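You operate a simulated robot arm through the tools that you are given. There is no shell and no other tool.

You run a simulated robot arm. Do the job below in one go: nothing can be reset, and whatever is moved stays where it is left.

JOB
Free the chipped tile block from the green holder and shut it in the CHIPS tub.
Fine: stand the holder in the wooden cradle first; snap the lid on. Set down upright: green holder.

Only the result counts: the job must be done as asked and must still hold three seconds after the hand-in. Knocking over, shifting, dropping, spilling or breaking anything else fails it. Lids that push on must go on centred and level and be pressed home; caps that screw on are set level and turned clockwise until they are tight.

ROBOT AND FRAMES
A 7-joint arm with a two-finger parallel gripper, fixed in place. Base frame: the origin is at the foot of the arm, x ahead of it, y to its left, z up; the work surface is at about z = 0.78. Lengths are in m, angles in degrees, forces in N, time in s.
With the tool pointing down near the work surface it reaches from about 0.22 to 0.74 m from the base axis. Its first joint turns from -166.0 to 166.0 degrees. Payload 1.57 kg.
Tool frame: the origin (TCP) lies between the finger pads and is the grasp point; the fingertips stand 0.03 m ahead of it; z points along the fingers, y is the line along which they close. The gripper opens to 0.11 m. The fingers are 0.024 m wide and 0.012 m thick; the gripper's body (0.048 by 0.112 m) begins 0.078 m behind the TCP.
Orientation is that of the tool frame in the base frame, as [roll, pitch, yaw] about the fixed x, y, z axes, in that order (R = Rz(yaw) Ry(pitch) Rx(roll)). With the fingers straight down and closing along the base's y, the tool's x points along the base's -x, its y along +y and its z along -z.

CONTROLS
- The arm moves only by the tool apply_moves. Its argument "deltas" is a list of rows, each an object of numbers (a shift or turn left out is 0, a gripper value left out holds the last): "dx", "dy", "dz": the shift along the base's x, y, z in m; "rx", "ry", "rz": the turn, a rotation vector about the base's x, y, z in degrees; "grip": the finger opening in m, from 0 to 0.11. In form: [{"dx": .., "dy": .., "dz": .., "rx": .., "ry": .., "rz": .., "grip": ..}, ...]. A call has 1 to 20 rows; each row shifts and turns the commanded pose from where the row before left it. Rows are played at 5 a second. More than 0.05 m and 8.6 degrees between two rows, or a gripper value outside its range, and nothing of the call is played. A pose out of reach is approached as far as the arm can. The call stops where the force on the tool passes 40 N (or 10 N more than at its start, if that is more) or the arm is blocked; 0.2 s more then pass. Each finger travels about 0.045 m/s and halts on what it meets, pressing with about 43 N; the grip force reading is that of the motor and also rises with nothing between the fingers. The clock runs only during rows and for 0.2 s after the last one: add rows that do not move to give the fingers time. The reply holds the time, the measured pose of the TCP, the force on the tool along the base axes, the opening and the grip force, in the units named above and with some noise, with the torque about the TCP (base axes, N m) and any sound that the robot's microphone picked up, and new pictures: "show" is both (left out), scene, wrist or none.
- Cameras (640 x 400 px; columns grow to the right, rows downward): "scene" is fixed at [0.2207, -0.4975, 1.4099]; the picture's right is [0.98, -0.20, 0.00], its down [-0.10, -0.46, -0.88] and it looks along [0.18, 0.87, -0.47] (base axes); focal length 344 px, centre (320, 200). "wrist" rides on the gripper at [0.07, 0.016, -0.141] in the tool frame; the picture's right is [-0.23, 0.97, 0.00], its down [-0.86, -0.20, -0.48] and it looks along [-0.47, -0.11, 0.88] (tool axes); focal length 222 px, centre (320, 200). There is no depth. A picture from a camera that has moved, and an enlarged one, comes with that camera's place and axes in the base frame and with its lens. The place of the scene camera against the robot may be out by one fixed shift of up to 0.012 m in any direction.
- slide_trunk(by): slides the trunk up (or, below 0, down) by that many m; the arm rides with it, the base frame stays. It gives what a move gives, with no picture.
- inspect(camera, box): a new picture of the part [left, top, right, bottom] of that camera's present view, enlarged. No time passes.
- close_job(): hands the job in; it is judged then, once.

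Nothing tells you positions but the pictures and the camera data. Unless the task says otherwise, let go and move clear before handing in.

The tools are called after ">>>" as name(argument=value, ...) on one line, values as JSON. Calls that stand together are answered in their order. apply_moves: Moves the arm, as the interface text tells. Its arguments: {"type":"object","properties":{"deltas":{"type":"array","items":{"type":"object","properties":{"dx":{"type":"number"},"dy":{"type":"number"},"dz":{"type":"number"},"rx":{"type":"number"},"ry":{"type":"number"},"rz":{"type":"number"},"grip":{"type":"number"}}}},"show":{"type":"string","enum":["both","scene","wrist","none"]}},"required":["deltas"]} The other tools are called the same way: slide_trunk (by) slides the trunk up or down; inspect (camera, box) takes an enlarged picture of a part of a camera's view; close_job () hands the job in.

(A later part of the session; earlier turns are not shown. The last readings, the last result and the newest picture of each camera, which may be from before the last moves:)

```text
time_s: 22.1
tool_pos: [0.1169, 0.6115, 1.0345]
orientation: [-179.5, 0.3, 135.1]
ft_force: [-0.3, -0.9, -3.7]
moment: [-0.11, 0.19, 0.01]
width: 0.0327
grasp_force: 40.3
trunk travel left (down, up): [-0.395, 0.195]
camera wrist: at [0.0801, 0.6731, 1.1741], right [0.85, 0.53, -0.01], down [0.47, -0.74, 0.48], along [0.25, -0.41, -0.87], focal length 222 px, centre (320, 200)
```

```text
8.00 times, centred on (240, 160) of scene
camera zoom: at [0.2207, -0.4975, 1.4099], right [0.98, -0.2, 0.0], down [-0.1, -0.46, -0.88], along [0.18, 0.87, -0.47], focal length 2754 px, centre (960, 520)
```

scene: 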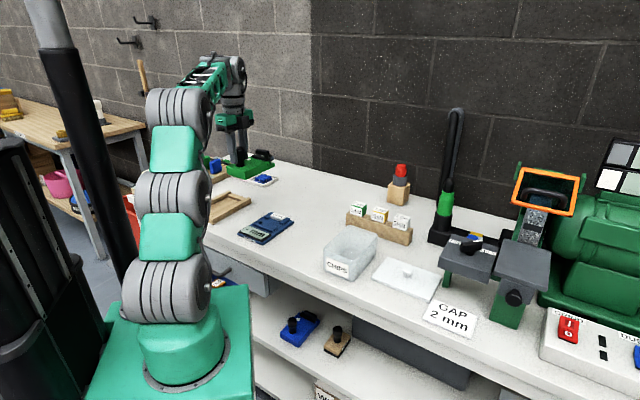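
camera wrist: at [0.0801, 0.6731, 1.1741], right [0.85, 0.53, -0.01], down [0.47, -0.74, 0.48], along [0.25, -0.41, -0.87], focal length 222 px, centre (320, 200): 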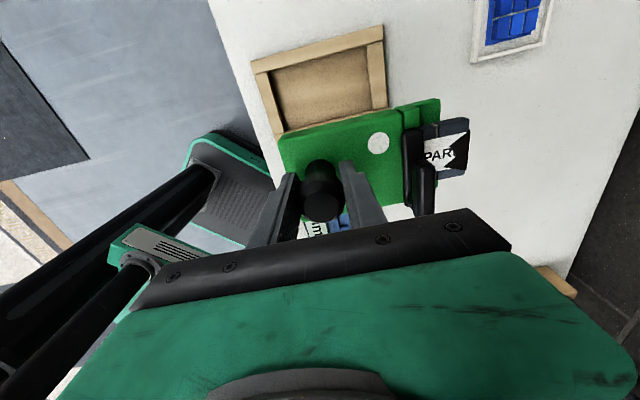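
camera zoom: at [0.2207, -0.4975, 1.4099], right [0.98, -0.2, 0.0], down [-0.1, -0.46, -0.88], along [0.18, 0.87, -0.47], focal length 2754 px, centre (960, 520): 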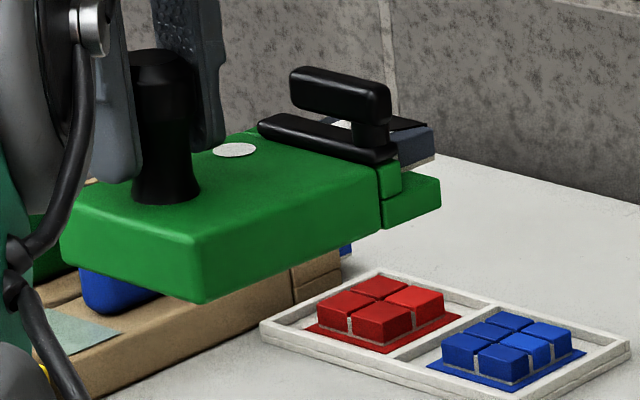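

Cradle inner size is about 0.088 × 0.148 m, the holder about 0.082 × 0.135 m, so it fits with a few mm of slack. I'll level the tool, move above the cradle centre and lower to just above the rails for a check.

>>> apply_moves(deltas=[{"dx": -0.0186, "dy": 0.0077, "rx": 0.4, "ry": -0.2, "rz": 0.8}, {"dx": -0.0185, "dy": 0.0077, "dz": -0.02}, {"dx": -0.0185, "dy": 0.0076, "dz": -0.03}, {"dz": -0.03}, {"dz": -0.03}, {"dz": -0.02}, {}, {}], show="both")

>>> inspect(camera="wrist", box=[250, 70, 490, 220])

>>> inspect(camera="scene", box=[180, 140, 270, 240])

```text
time_s: 23.9
tool_pos: [0.0614, 0.6318, 0.9038]
orientation: [-180.0, 0.2, 136.0]
ft_force: [-0.3, -0.2, -3.9]
moment: [-0.11, 0.18, 0.04]
width: 0.0328
grasp_force: 40.8
trunk travel left (down, up): [-0.395, 0.195]
camera wrist: at [0.0235, 0.6929, 1.0445], right [0.84, 0.54, 0.0], down [0.47, -0.74, 0.48], along [0.26, -0.4, -0.88], focal length 222 px, centre (320, 200)
```

scene: 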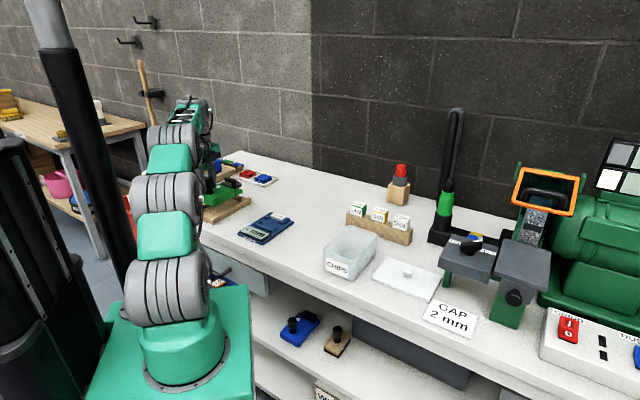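
wrist: 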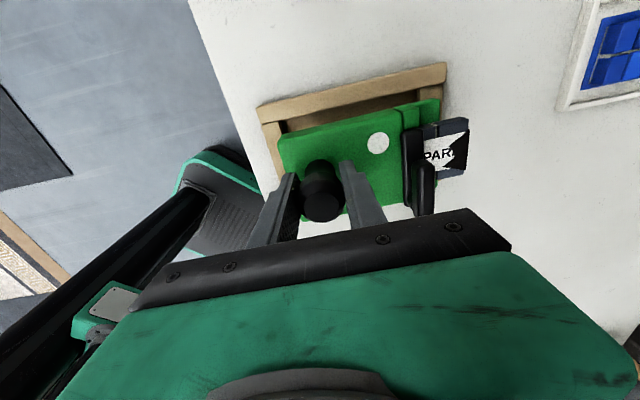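

```text
2.67 times, centred on (370, 145) of wrist
camera zoom: at [0.0235, 0.6929, 1.0445], right [0.84, 0.54, 0.0], down [0.47, -0.74, 0.48], along [0.26, -0.4, -0.88], focal length 592 px, centre (187, 347)
```

zoom: 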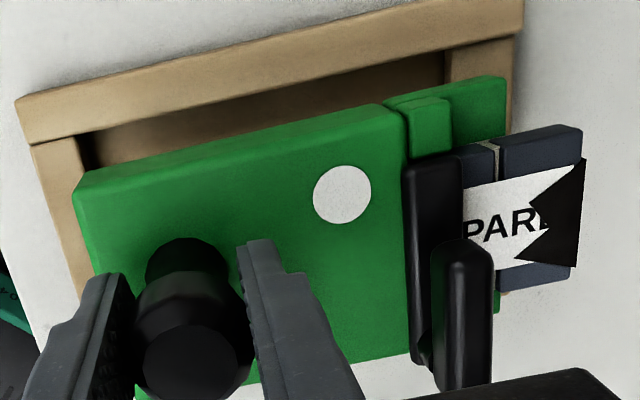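

```text
4.00 times, centred on (225, 190) of scene
camera zoom: at [0.2207, -0.4975, 1.4099], right [0.98, -0.2, 0.0], down [-0.1, -0.46, -0.88], along [0.18, 0.87, -0.47], focal length 1377 px, centre (700, 240)
```

zoom: 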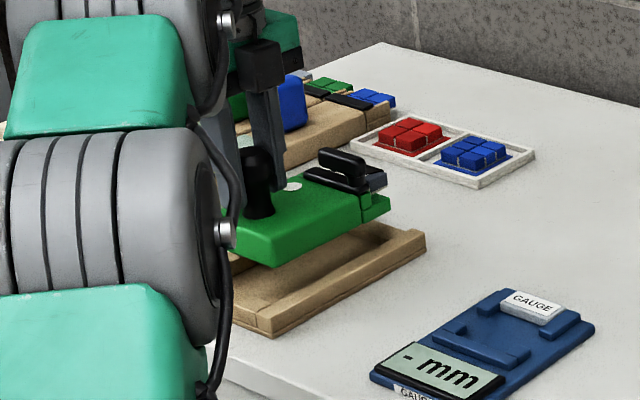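

Looks close to centred. I'll zoom tightly on the far edge gap and the near side to decide the last millimetres.

>>> inspect(camera="wrist", box=[265, 90, 345, 150])

>>> inspect(camera="wrist", box=[380, 60, 460, 120])

>>> inspect(camera="wrist", box=[370, 160, 450, 220])

>>> inspect(camera="scene", box=[230, 180, 290, 220])

```text
6.67 times, centred on (305, 120) of wrist
camera zoom: at [0.0235, 0.6929, 1.0445], right [0.84, 0.54, 0.0], down [0.47, -0.74, 0.48], along [0.26, -0.4, -0.88], focal length 1481 px, centre (420, 733)
```

zoom: 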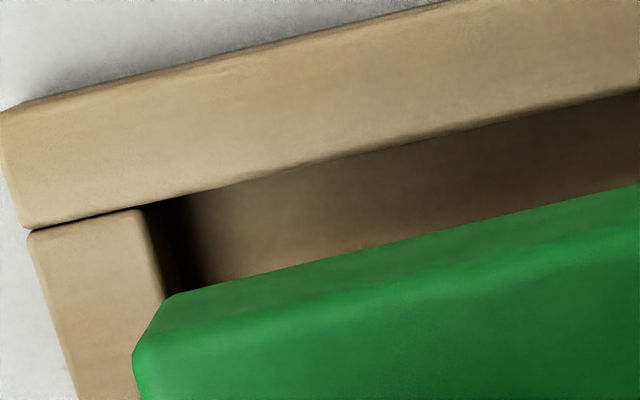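

```text
6.67 times, centred on (420, 90) of wrist
camera zoom: at [0.0235, 0.6929, 1.0445], right [0.84, 0.54, 0.0], down [0.47, -0.74, 0.48], along [0.26, -0.4, -0.88], focal length 1481 px, centre (-347, 933)
```

zoom: 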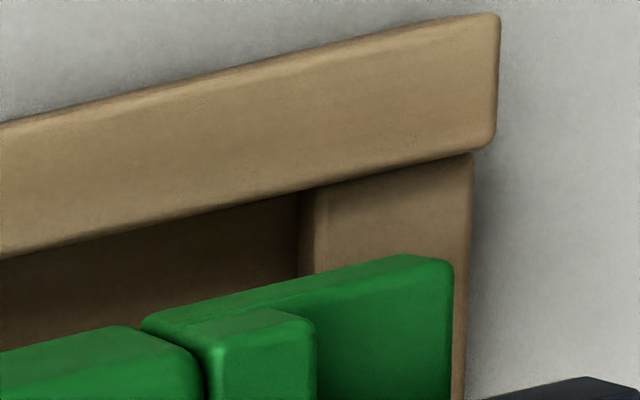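

```text
6.67 times, centred on (410, 190) of wrist
camera zoom: at [0.0235, 0.6929, 1.0445], right [0.84, 0.54, 0.0], down [0.47, -0.74, 0.48], along [0.26, -0.4, -0.88], focal length 1481 px, centre (-280, 267)
```

zoom: 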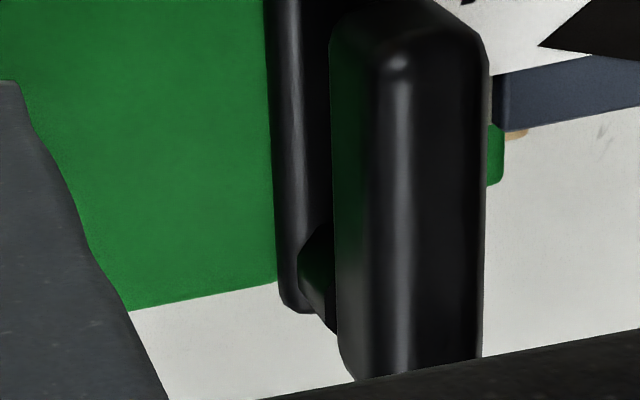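

```text
10.00 times, centred on (260, 200) of scene
camera zoom: at [0.2207, -0.4975, 1.4099], right [0.98, -0.2, 0.0], down [-0.1, -0.46, -0.88], along [0.18, 0.87, -0.47], focal length 3442 px, centre (920, 200)
```

zoom: 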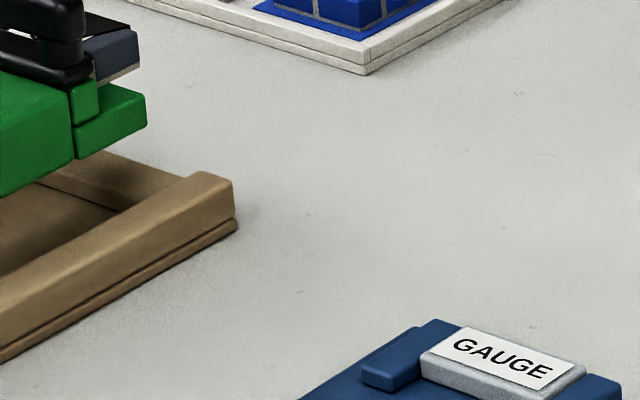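

Measurements agree: the holder is parallel to the cradle but needs about 5 mm toward the far rail. I'll shift it and lower to just above the cradle floor.

>>> apply_moves(deltas=[{"dx": -0.0045, "dy": 0.0025}, {}, {"dz": -0.012}, {"dz": -0.01}, {}], show="wrist")

>>> inspect(camera="wrist", box=[250, 70, 490, 220])

>>> inspect(camera="scene", box=[205, 170, 265, 230])

```text
time_s: 25.1
tool_pos: [0.057, 0.6337, 0.8804]
orientation: [179.9, 0.1, 136.0]
ft_force: [0.2, -0.9, -4.1]
moment: [-0.12, 0.18, -0.01]
width: 0.0328
grasp_force: 41.1
trunk travel left (down, up): [-0.395, 0.195]
camera wrist: at [0.0185, 0.6952, 1.0213], right [0.84, 0.54, 0.0], down [0.48, -0.74, 0.48], along [0.26, -0.4, -0.88], focal length 222 px, centre (320, 200)
```

wrist: 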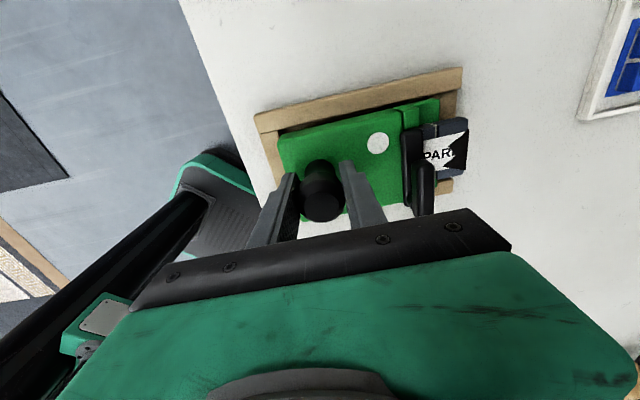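

```text
2.67 times, centred on (370, 145) of wrist
camera zoom: at [0.0185, 0.6952, 1.0213], right [0.84, 0.54, 0.0], down [0.48, -0.74, 0.48], along [0.26, -0.4, -0.88], focal length 592 px, centre (187, 347)
```

zoom: 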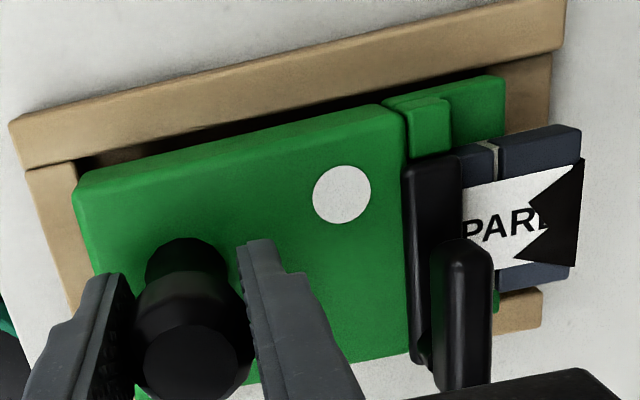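

```text
6.67 times, centred on (235, 200) of scene
camera zoom: at [0.2207, -0.4975, 1.4099], right [0.98, -0.2, 0.0], down [-0.1, -0.46, -0.88], along [0.18, 0.87, -0.47], focal length 2295 px, centre (887, 200)
```

zoom: 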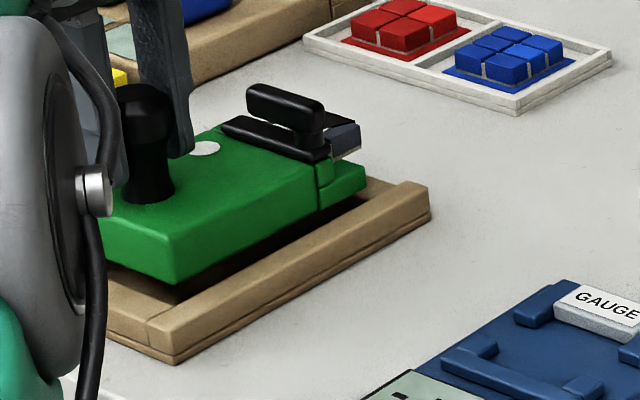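

>>> apply_moves(deltas=[{"dx": -0.001, "dy": 0.001}, {}, {"dz": -0.006}, {"dz": -0.006}, {}], show="none")

>>> inspect(camera="wrist", box=[250, 70, 490, 220])

>>> inspect(camera="scene", box=[205, 170, 265, 230])

```text
time_s: 26.3
tool_pos: [0.0558, 0.6353, 0.8685]
orientation: [-180.0, 0.0, 135.9]
ft_force: [0.5, 0.1, -4.6]
moment: [-0.13, 0.16, -0.03]
width: 0.0327
grasp_force: 40.8
trunk travel left (down, up): [-0.395, 0.195]
```

```text
2.67 times, centred on (370, 145) of wrist
camera zoom: at [0.0182, 0.6958, 1.0099], right [0.84, 0.54, 0.0], down [0.48, -0.74, 0.48], along [0.26, -0.4, -0.88], focal length 592 px, centre (187, 347)
```

zoom: 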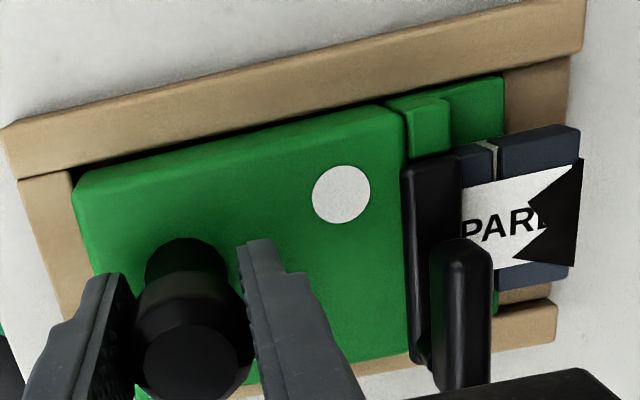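

```text
6.67 times, centred on (235, 200) of scene
camera zoom: at [0.2207, -0.4975, 1.4099], right [0.98, -0.2, 0.0], down [-0.1, -0.46, -0.88], along [0.18, 0.87, -0.47], focal length 2295 px, centre (887, 200)
```

zoom: 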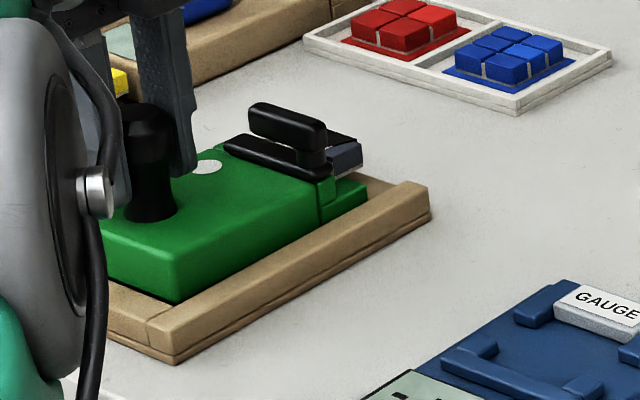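

The holder's bottom edge has entered between the rails with no contact force. Continuing down in small steps until it touches the floor.

>>> apply_moves(deltas=[{"dz": -0.003}, {"dz": -0.003}, {"dz": -0.003}, {}], show="none")

>>> inspect(camera="scene", box=[205, 170, 265, 230])

>>> inspect(camera="wrist", box=[250, 70, 490, 220])

```text
time_s: 27.3
tool_pos: [0.0549, 0.6347, 0.8593]
orientation: [-180.0, 0.1, 135.8]
ft_force: [-0.2, -1.0, -1.9]
moment: [-0.08, -0.19, -0.18]
width: 0.0324
grasp_force: 41.1
trunk travel left (down, up): [-0.395, 0.195]
```

```text
6.67 times, centred on (235, 200) of scene
camera zoom: at [0.2207, -0.4975, 1.4099], right [0.98, -0.2, 0.0], down [-0.1, -0.46, -0.88], along [0.18, 0.87, -0.47], focal length 2295 px, centre (887, 200)
```

zoom: 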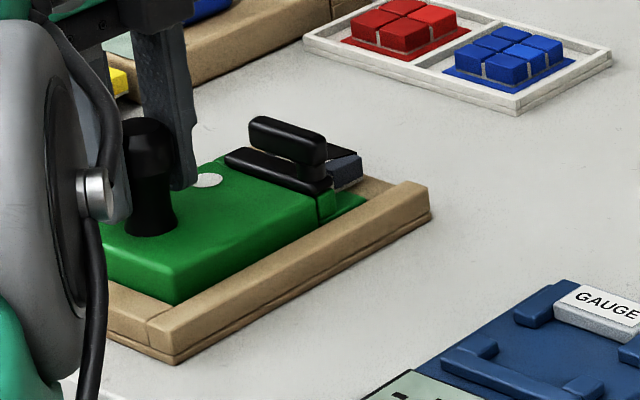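

```text
2.67 times, centred on (370, 145) of wrist
camera zoom: at [0.0173, 0.6957, 1.0017], right [0.84, 0.54, 0.0], down [0.48, -0.74, 0.48], along [0.26, -0.4, -0.88], focal length 592 px, centre (187, 347)
```

zoom: 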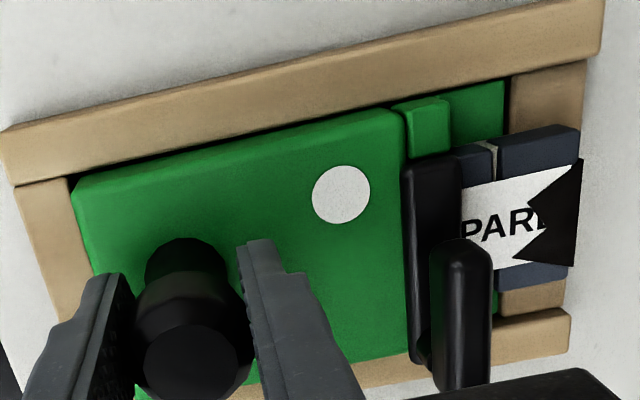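

Very light contact with a small twisting moment, suggesting the far end is slightly close to the far rail. I'll rotate about −0.7° and continue down gently.

>>> apply_moves(deltas=[{"dz": 0.002}, {"rz": -0.7}, {}, {"dz": -0.003}, {}], show="none")

>>> inspect(camera="wrist", box=[260, 70, 460, 220])

```text
time_s: 28.5
tool_pos: [0.0554, 0.6335, 0.8579]
orientation: [179.9, 0.1, 135.3]
ft_force: [-3.5, -0.1, 3.1]
moment: [0.18, -0.42, 0.09]
width: 0.0327
grasp_force: 41.4
trunk travel left (down, up): [-0.395, 0.195]
```

```text
2.67 times, centred on (360, 145) of wrist
camera zoom: at [0.0179, 0.6951, 1.0001], right [0.85, 0.53, 0.0], down [0.47, -0.74, 0.48], along [0.26, -0.4, -0.88], focal length 592 px, centre (213, 347)
```

zoom: 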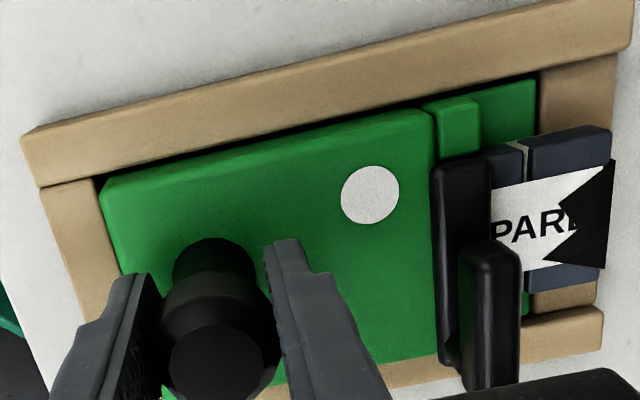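

>>> apply_moves(deltas=[{"dz": -0.0015}, {"dz": -0.0015}, {}], show="none")

>>> inspect(camera="scene", box=[205, 170, 265, 230])

>>> inspect(camera="wrist", box=[260, 70, 460, 220])

```text
time_s: 29.3
tool_pos: [0.0557, 0.6339, 0.8579]
orientation: [179.8, -0.1, 135.2]
ft_force: [-3.3, -3.1, 20.2]
moment: [-0.7, -0.56, -0.04]
width: 0.0329
grasp_force: 41.2
trunk travel left (down, up): [-0.395, 0.195]
```

```text
6.67 times, centred on (235, 200) of scene
camera zoom: at [0.2207, -0.4975, 1.4099], right [0.98, -0.2, 0.0], down [-0.1, -0.46, -0.88], along [0.18, 0.87, -0.47], focal length 2295 px, centre (887, 200)
```

zoom: 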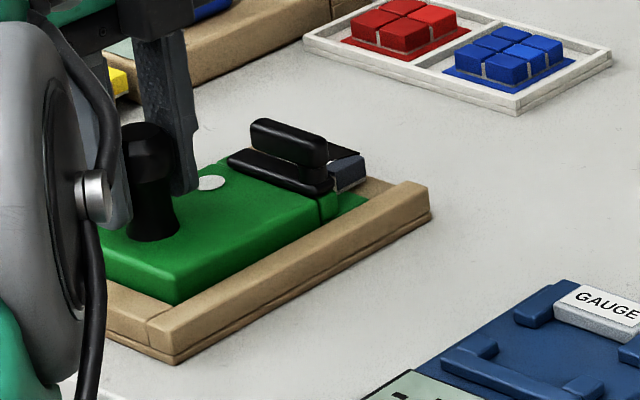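

```text
2.67 times, centred on (360, 145) of wrist
camera zoom: at [0.018, 0.6949, 0.999], right [0.85, 0.53, 0.0], down [0.47, -0.75, 0.48], along [0.26, -0.4, -0.88], focal length 592 px, centre (213, 347)
```

zoom: 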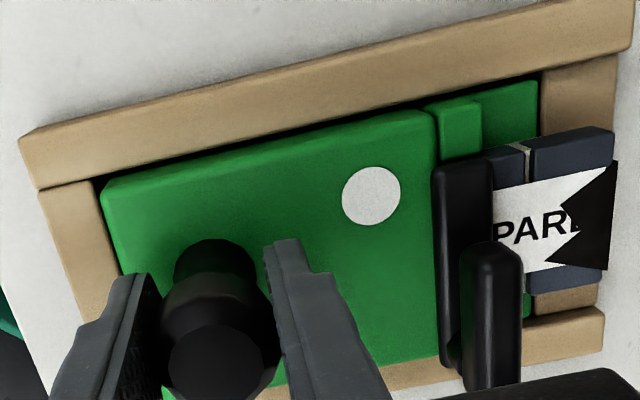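

Firm contact at about the expected floor height, so the holder is seated in the cradle. I'll relax the downward push, open the fingers slightly and check.

>>> apply_moves(deltas=[{"dz": 0.0018}, {}, {"grip": 0.05}, {}, {}], show="none")

>>> inspect(camera="scene", box=[205, 170, 265, 230])

>>> inspect(camera="wrist", box=[240, 60, 480, 230])

```text
time_s: 30.5
tool_pos: [0.0567, 0.6352, 0.8559]
orientation: [180.0, 0.2, 135.2]
ft_force: [0.2, 0.1, -0.4]
moment: [-0.01, 0.01, 0.01]
width: 0.0502
grasp_force: 0.0
trunk travel left (down, up): [-0.395, 0.195]
```

```text
6.67 times, centred on (235, 200) of scene
camera zoom: at [0.2207, -0.4975, 1.4099], right [0.98, -0.2, 0.0], down [-0.1, -0.46, -0.88], along [0.18, 0.87, -0.47], focal length 2295 px, centre (887, 200)
```

zoom: 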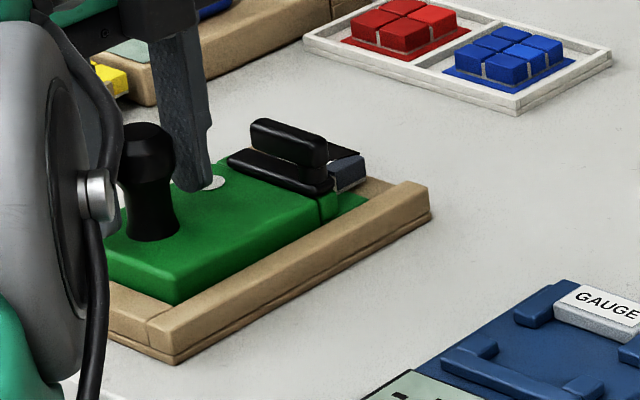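

```text
2.35 times, centred on (360, 145) of wrist
camera zoom: at [0.0187, 0.6959, 0.9973], right [0.85, 0.53, 0.0], down [0.47, -0.74, 0.48], along [0.26, -0.41, -0.88], focal length 523 px, centre (226, 329)
```

zoom: 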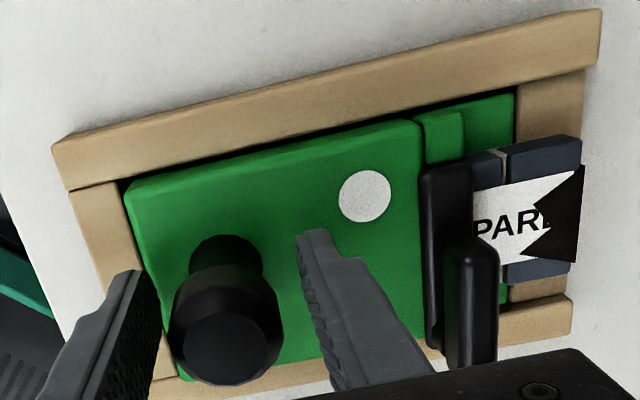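

The holder sits in the cradle, seated and upright. I'll lift clear and reposition to view the clamp from a useful angle.

>>> apply_moves(deltas=[{"dz": 0.02, "grip": 0.06}, {"dz": 0.03}, {"dz": 0.03}, {"dz": 0.03}, {"dz": 0.02}, {}], show="both")

>>> inspect(camera="wrist", box=[260, 60, 440, 200])

>>> inspect(camera="scene", box=[220, 178, 250, 208])

```text
time_s: 31.9
tool_pos: [0.0559, 0.6337, 0.9875]
orientation: [-179.9, 0.1, 135.2]
ft_force: [0.8, 0.0, 0.2]
moment: [0.0, -0.02, 0.01]
width: 0.0598
grasp_force: 0.0
trunk travel left (down, up): [-0.395, 0.195]
camera wrist: at [0.0187, 0.6943, 1.1289], right [0.85, 0.53, 0.0], down [0.47, -0.74, 0.48], along [0.26, -0.41, -0.88], focal length 222 px, centre (320, 200)
```

scene: 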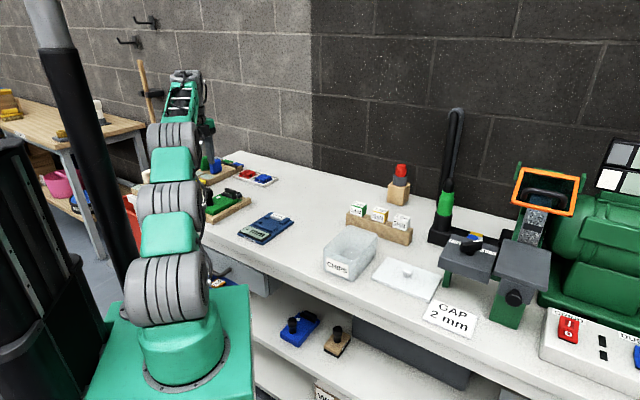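
wrist: 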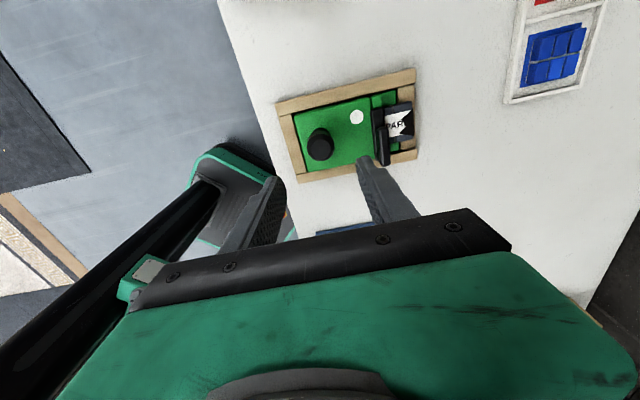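

```text
2.86 times, centred on (350, 130) of wrist
camera zoom: at [0.0187, 0.6943, 1.1289], right [0.85, 0.53, 0.0], down [0.47, -0.74, 0.48], along [0.26, -0.41, -0.88], focal length 635 px, centre (234, 400)
```

zoom: 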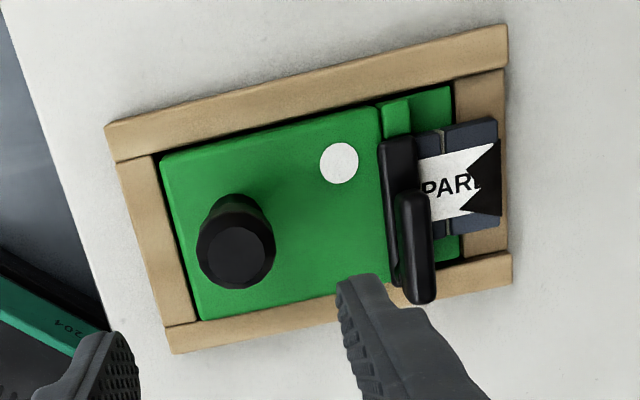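

```text
13.33 times, centred on (235, 193) of scene
camera zoom: at [0.2207, -0.4975, 1.4099], right [0.98, -0.2, 0.0], down [-0.1, -0.46, -0.88], along [0.18, 0.87, -0.47], focal length 4589 px, centre (1453, 293)
```

zoom: 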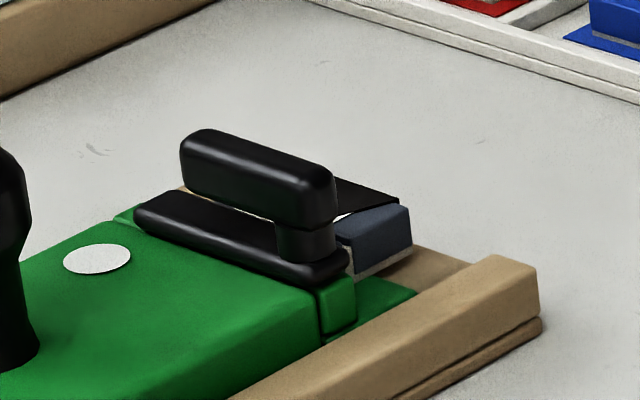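

The holder is well seated. I'll zoom right in on the clamp lever to work out how it moves.

>>> inspect(camera="wrist", box=[360, 85, 420, 160])

>>> inspect(camera="scene", box=[225, 183, 245, 203])

>>> inspect(camera="scene", box=[285, 310, 325, 345])

>>> inspect(camera="scene", box=[110, 140, 280, 215])

```text
5.33 times, centred on (390, 122) of wrist
camera zoom: at [0.0187, 0.6943, 1.1289], right [0.85, 0.53, 0.0], down [0.47, -0.74, 0.48], along [0.26, -0.41, -0.88], focal length 1185 px, centre (-53, 613)
```

zoom: 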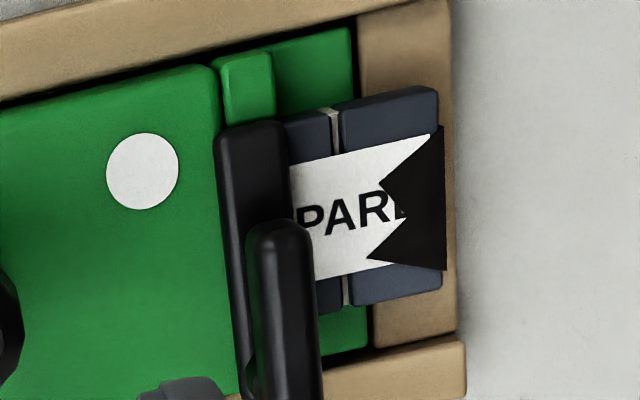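

```text
16.00 times, centred on (235, 193) of scene
camera zoom: at [0.2207, -0.4975, 1.4099], right [0.98, -0.2, 0.0], down [-0.1, -0.46, -0.88], along [0.18, 0.87, -0.47], focal length 5507 px, centre (1680, 312)
```

zoom: 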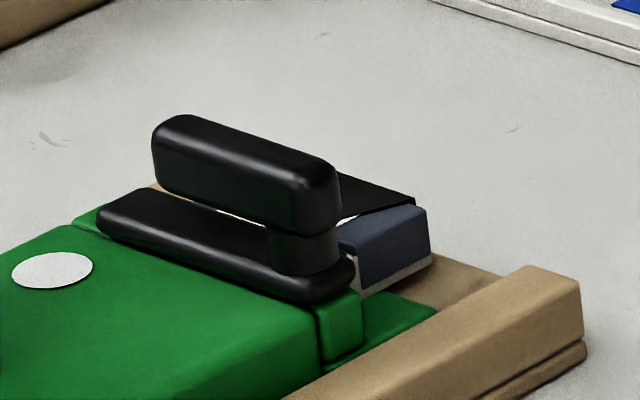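

```text
11.43 times, centred on (305, 328) of scene
camera zoom: at [0.2207, -0.4975, 1.4099], right [0.98, -0.2, 0.0], down [-0.1, -0.46, -0.88], along [0.18, 0.87, -0.47], focal length 3934 px, centre (491, -1257)
```

zoom: 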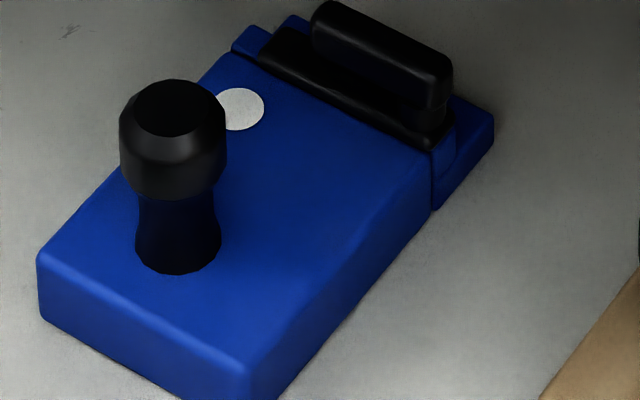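

```text
3.76 times, centred on (195, 178) of scene
camera zoom: at [0.2207, -0.4975, 1.4099], right [0.98, -0.2, 0.0], down [-0.1, -0.46, -0.88], along [0.18, 0.87, -0.47], focal length 1296 px, centre (791, 285)
```

zoom: 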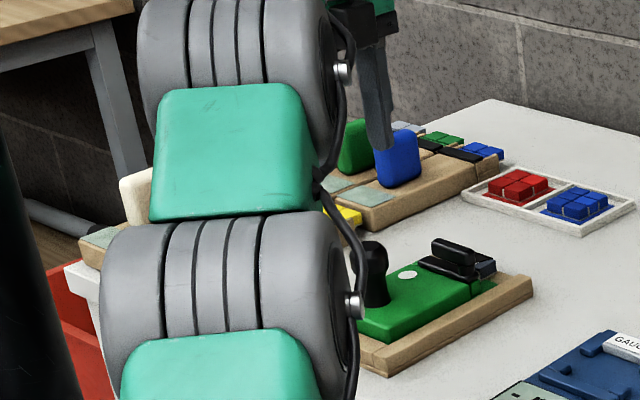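

I estimate the lever bar lies across the holder at about (0.13, 0.68), attached at its near (tub-side) end. Before touching it I'll look from the far side to see how the strap holds the block.

>>> apply_moves(deltas=[{"dx": 0.01, "dy": 0.007, "rz": -8.2}, {"dx": 0.01, "dy": 0.007, "rz": -8.2}, {"dx": 0.01, "dy": 0.007, "rz": -8.2}, {"dx": 0.01, "dy": 0.007, "rz": -8.2}, {"dx": 0.01, "dy": 0.007, "rz": -8.2}, {"dx": 0.01, "dy": 0.007, "rz": -8.2}, {"dx": 0.01, "dy": 0.007, "rz": -8.2}, {"dx": 0.01, "dy": 0.007, "rz": -8.2}, {"dx": 0.01, "dy": 0.007, "rz": -8.2}, {"dx": 0.01, "dy": 0.007, "rz": -8.2}, {"dx": 0.01, "dy": 0.007, "rz": -8.2}, {"dz": -0.02}, {"dz": -0.02}, {"dz": -0.02}, {}], show="both")

>>> inspect(camera="wrist", box=[270, 130, 420, 250])

```text
time_s: 35.1
tool_pos: [0.1579, 0.6017, 0.8987]
orientation: [-180.0, 0.0, 44.9]
ft_force: [0.4, 0.1, 0.6]
moment: [-0.03, -0.02, 0.0]
width: 0.0598
grasp_force: 0.1
out of reach, approached as far as the arm can: row 2, 3, 6, 7, 8, 9, 10, 11
trunk travel left (down, up): [-0.395, 0.195]
camera wrist: at [0.2206, 0.6398, 1.0402], right [0.53, -0.85, 0.0], down [-0.74, -0.46, 0.48], along [-0.41, -0.25, -0.88], focal length 222 px, centre (320, 200)
```

scene: 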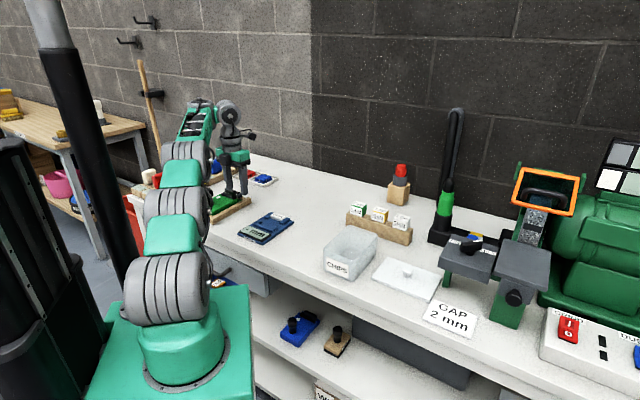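
wrist: 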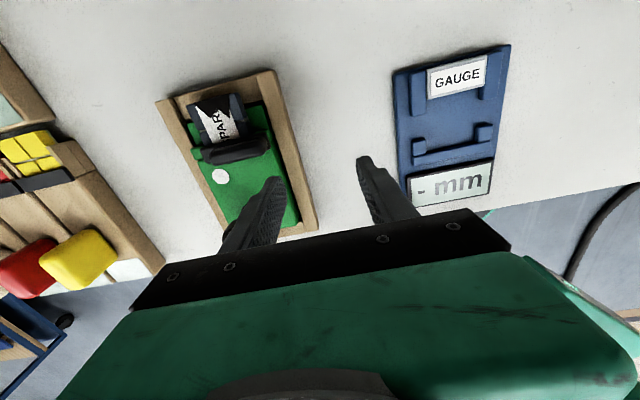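

```text
3.33 times, centred on (345, 190) of wrist
camera zoom: at [0.2206, 0.6398, 1.0402], right [0.53, -0.85, 0.0], down [-0.74, -0.46, 0.48], along [-0.41, -0.25, -0.88], focal length 740 px, centre (237, 233)
```

zoom: 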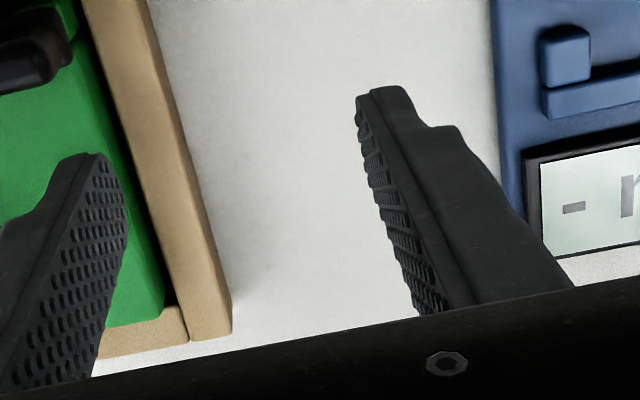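

>>> inspect(camera="wrist", box=[170, 80, 290, 190])

>>> inspect(camera="wrist", box=[180, 90, 280, 165])

```text
3.64 times, centred on (230, 135) of wrist
camera zoom: at [0.2206, 0.6398, 1.0402], right [0.53, -0.85, 0.0], down [-0.74, -0.46, 0.48], along [-0.41, -0.25, -0.88], focal length 808 px, centre (647, 436)
```

zoom: 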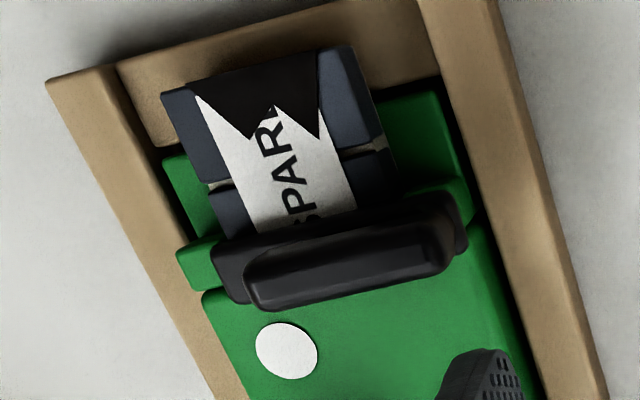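

```text
5.33 times, centred on (230, 128) of wrist
camera zoom: at [0.2206, 0.6398, 1.0402], right [0.53, -0.85, 0.0], down [-0.74, -0.46, 0.48], along [-0.41, -0.25, -0.88], focal length 1185 px, centre (800, 587)
```

zoom: 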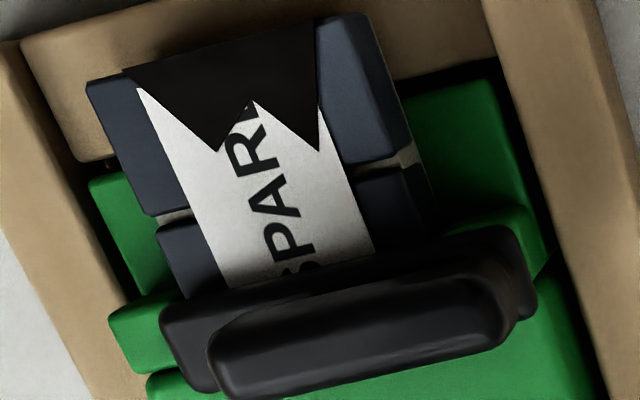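

The strap crosses over the block's near end with the lever bar above it, so turning or lifting the bar should release it. I'll rotate back to 135° and hover over the lever's free end.

>>> apply_moves(deltas=[{"dz": 0.025}, {"dz": 0.025}, {"dx": -0.0034, "dy": 0.0073, "rz": 8.2}, {"dx": -0.0034, "dy": 0.0073, "rz": 8.2}, {"dx": -0.0034, "dy": 0.0073, "rz": 8.2}, {"dx": -0.0034, "dy": 0.0073, "rz": 8.2}, {"dx": -0.0034, "dy": 0.0073, "rz": 8.2}, {"dx": -0.0034, "dy": 0.0073, "rz": 8.2}, {"dx": -0.0034, "dy": 0.0073, "rz": 8.2}, {"dx": -0.0034, "dy": 0.0073, "rz": 8.2}, {"dx": -0.0034, "dy": 0.0073, "rz": 8.2}, {"dx": -0.0034, "dy": 0.0073, "rz": 8.2}, {"dx": -0.0034, "dy": 0.0073, "rz": 8.2, "grip": 0.04}, {}, {}], show="both")

>>> inspect(camera="wrist", box=[250, 80, 430, 230])

```text
time_s: 38.3
tool_pos: [0.1216, 0.6579, 0.9411]
orientation: [-180.0, 0.2, 135.4]
ft_force: [-1.0, 0.7, -0.1]
moment: [0.01, -0.01, 0.04]
width: 0.0401
grasp_force: 0.0
out of reach, approached as far as the arm can: row 10, 11, 12, 13
trunk travel left (down, up): [-0.395, 0.195]
camera wrist: at [0.083, 0.7187, 1.0824], right [0.85, 0.53, 0.0], down [0.47, -0.74, 0.48], along [0.26, -0.41, -0.88], focal length 222 px, centre (320, 200)
```

scene: 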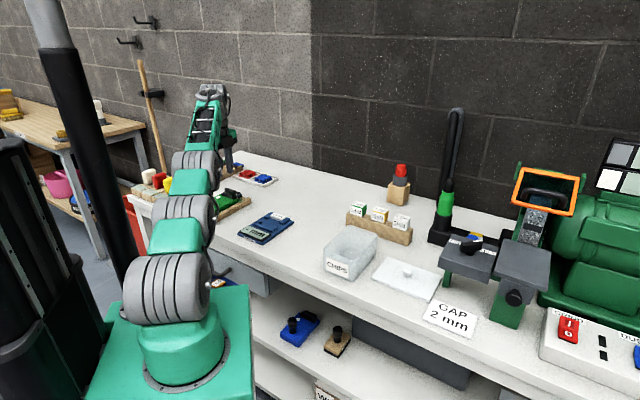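
wrist: 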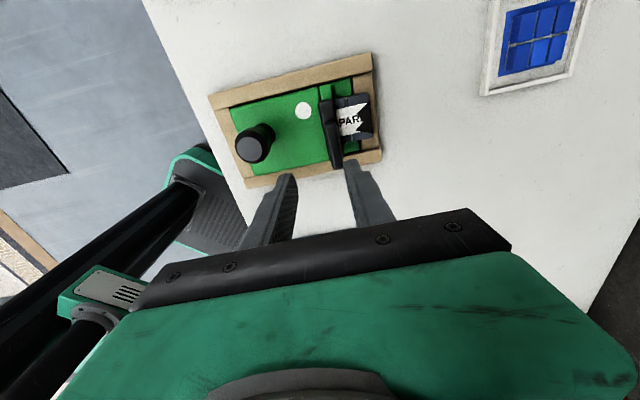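

```text
2.67 times, centred on (340, 155) of wrist
camera zoom: at [0.083, 0.7187, 1.0824], right [0.85, 0.53, 0.0], down [0.47, -0.74, 0.48], along [0.26, -0.41, -0.88], focal length 592 px, centre (267, 320)
```

zoom: 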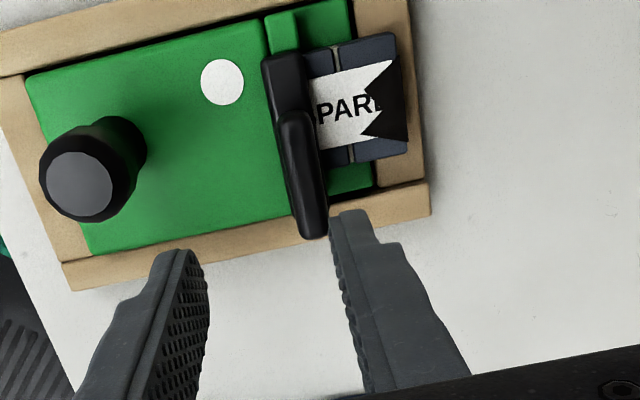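

The arm is near its reach limit at this trunk height. Raising the trunk back to where the shoulder is level with the wrist should extend reach.

>>> slide_trunk(by=0.1)

>>> apply_moves(deltas=[{"dz": -0.03}, {"dz": -0.03}, {"dz": -0.03}, {"dy": 0.012}, {"dy": 0.012}, {}], show="none")

```text
time_s: 39.6
tool_pos: [0.1215, 0.6586, 1.0407]
orientation: [-180.0, 0.1, 135.2]
ft_force: [-1.0, 0.0, 0.7]
moment: [0.0, 0.01, 0.01]
width: 0.0402
grasp_force: 0.1
trunk travel left (down, up): [-0.495, 0.095]
```

```text
time_s: 41.0
tool_pos: [0.1196, 0.6781, 0.9506]
orientation: [-180.0, 0.1, 135.4]
ft_force: [-0.8, 0.2, -0.3]
moment: [0.0, 0.01, 0.0]
width: 0.0399
grasp_force: 0.1
out of reach, approached as far as the arm can: row 5
trunk travel left (down, up): [-0.495, 0.095]
```

>>> inspect(camera="wrist", box=[230, 80, 410, 230])

>>> inspect(camera="scene", box=[205, 140, 275, 210])

```text
2.67 times, centred on (320, 155) of wrist
camera zoom: at [0.0829, 0.7381, 1.0913], right [0.85, 0.53, 0.0], down [0.47, -0.74, 0.48], along [0.26, -0.41, -0.88], focal length 592 px, centre (320, 320)
```

zoom: 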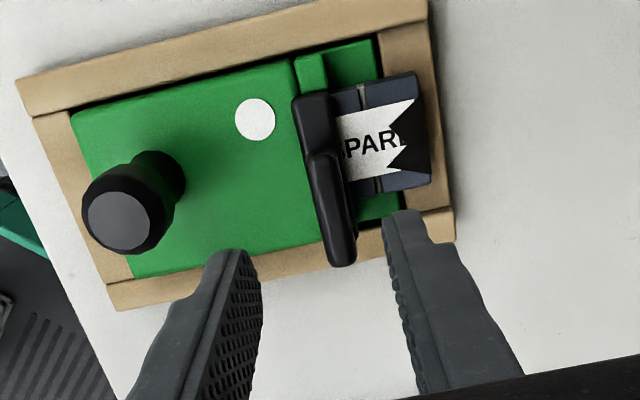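

```text
5.71 times, centred on (240, 175) of scene
camera zoom: at [0.2207, -0.4975, 1.4099], right [0.98, -0.2, 0.0], down [-0.1, -0.46, -0.88], along [0.18, 0.87, -0.47], focal length 1967 px, centre (777, 343)
```

zoom: 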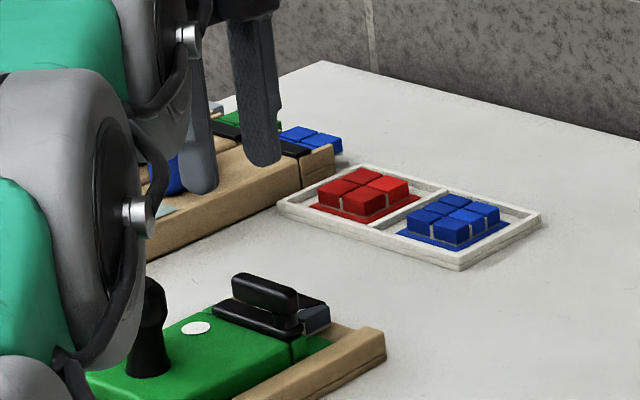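

The bar's position is confirmed from two views at height ~0.845. I'll centre over it and descend with the fingers open either side of the bar.

>>> apply_moves(deltas=[{"dz": -0.02}, {"dz": -0.02}, {"dx": 0.0028, "dy": 0.003, "dz": -0.01}, {}], show="none")

>>> inspect(camera="wrist", box=[230, 80, 410, 230])

>>> inspect(camera="scene", box=[205, 150, 265, 210])

```text
time_s: 42.0
tool_pos: [0.1223, 0.6817, 0.9009]
orientation: [-180.0, 0.0, 135.2]
ft_force: [0.0, -0.2, -0.1]
moment: [0.03, -0.01, 0.01]
width: 0.04
grasp_force: 0.0
trunk travel left (down, up): [-0.495, 0.095]
```

```text
2.67 times, centred on (320, 155) of wrist
camera zoom: at [0.0848, 0.7423, 1.0418], right [0.85, 0.53, 0.0], down [0.47, -0.74, 0.48], along [0.26, -0.41, -0.88], focal length 592 px, centre (320, 320)
```

zoom: 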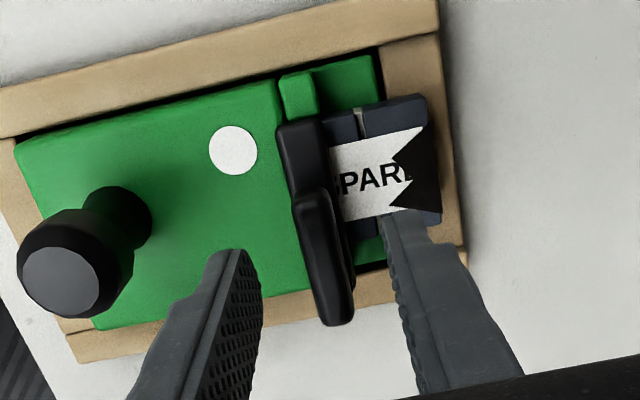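

```text
6.67 times, centred on (235, 180) of scene
camera zoom: at [0.2207, -0.4975, 1.4099], right [0.98, -0.2, 0.0], down [-0.1, -0.46, -0.88], along [0.18, 0.87, -0.47], focal length 2295 px, centre (887, 333)
```

zoom: 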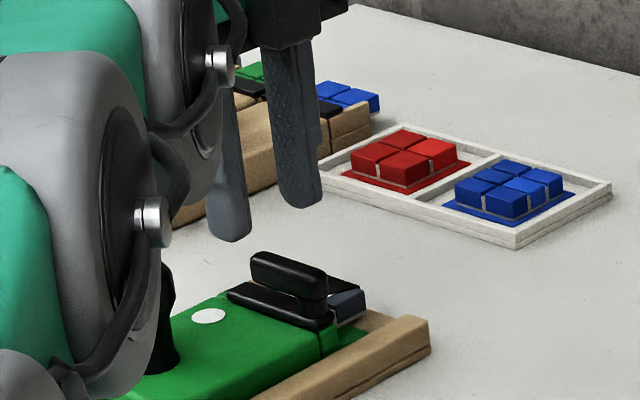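

>>> apply_moves(deltas=[{"dz": -0.015}, {"dz": -0.015}, {"dz": -0.012}, {}], show="none")

>>> inspect(camera="wrist", box=[230, 90, 410, 240])

>>> inspect(camera="scene", box=[215, 165, 255, 205])

```text
time_s: 43.0
tool_pos: [0.1245, 0.68, 0.8592]
orientation: [179.9, 0.1, 135.3]
ft_force: [0.9, 0.4, 0.0]
moment: [0.01, 0.03, 0.02]
width: 0.04
grasp_force: 0.2
trunk travel left (down, up): [-0.495, 0.095]
```

```text
2.67 times, centred on (320, 165) of wrist
camera zoom: at [0.0868, 0.7407, 0.9989], right [0.85, 0.53, 0.0], down [0.47, -0.74, 0.48], along [0.26, -0.41, -0.88], focal length 592 px, centre (320, 293)
```

zoom: 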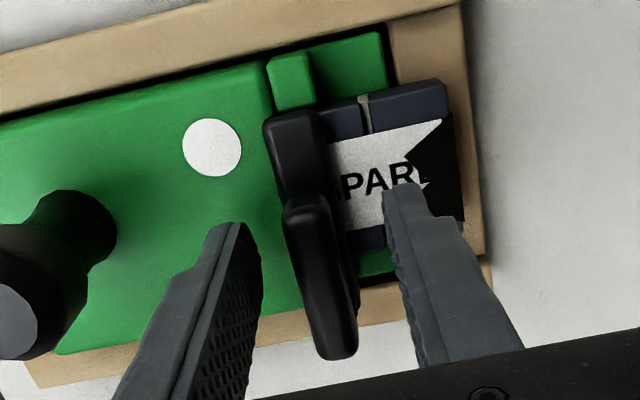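

```text
10.00 times, centred on (235, 185) of scene
camera zoom: at [0.2207, -0.4975, 1.4099], right [0.98, -0.2, 0.0], down [-0.1, -0.46, -0.88], along [0.18, 0.87, -0.47], focal length 3442 px, centre (1170, 350)
```

zoom: 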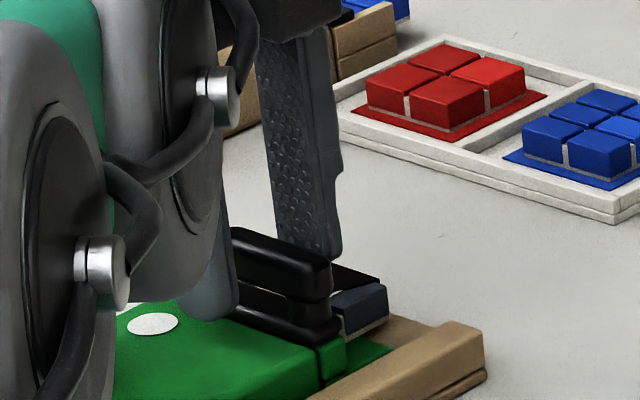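

The bar is between the fingertips. I'll close to a loose cage around the bar and test a small swing toward the knob, watching force.

>>> apply_moves(deltas=[{"grip": 0.019}, {}, {}, {}], show="none")

>>> inspect(camera="wrist", box=[230, 90, 410, 240])

```text
time_s: 44.0
tool_pos: [0.1238, 0.678, 0.8582]
orientation: [180.0, 0.1, 135.2]
ft_force: [-0.4, -0.4, 0.2]
moment: [-0.02, 0.02, -0.02]
width: 0.0189
grasp_force: 0.1
trunk travel left (down, up): [-0.495, 0.095]
```

```text
2.67 times, centred on (320, 165) of wrist
camera zoom: at [0.0868, 0.7406, 0.999], right [0.85, 0.53, 0.0], down [0.47, -0.74, 0.48], along [0.26, -0.41, -0.88], focal length 592 px, centre (320, 293)
```

zoom: 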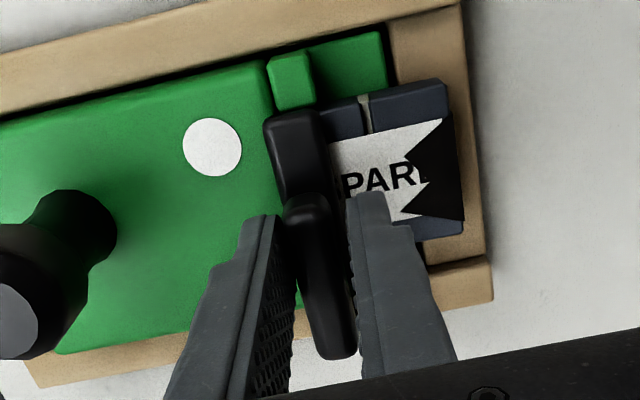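

>>> apply_moves(deltas=[{"dx": -0.0018, "dy": -0.0018, "rz": 3}, {"dx": -0.0018, "dy": -0.0018, "rz": 3}, {"dx": -0.0014, "dy": -0.0014, "rz": 3}, {}], show="none")

>>> inspect(camera="wrist", box=[230, 90, 410, 240])

```text
time_s: 45.0
tool_pos: [0.1182, 0.6748, 0.8577]
orientation: [-180.0, 0.2, 144.3]
ft_force: [1.3, 0.1, -0.1]
moment: [0.02, 0.0, -0.01]
width: 0.0193
grasp_force: 0.6
trunk travel left (down, up): [-0.495, 0.095]
```

```text
2.67 times, centred on (320, 165) of wrist
camera zoom: at [0.0718, 0.7289, 0.9989], right [0.75, 0.66, 0.0], down [0.58, -0.66, 0.48], along [0.32, -0.36, -0.88], focal length 592 px, centre (320, 293)
```

zoom: 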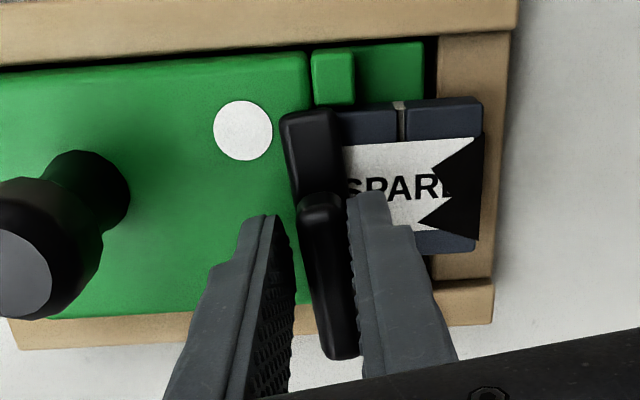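

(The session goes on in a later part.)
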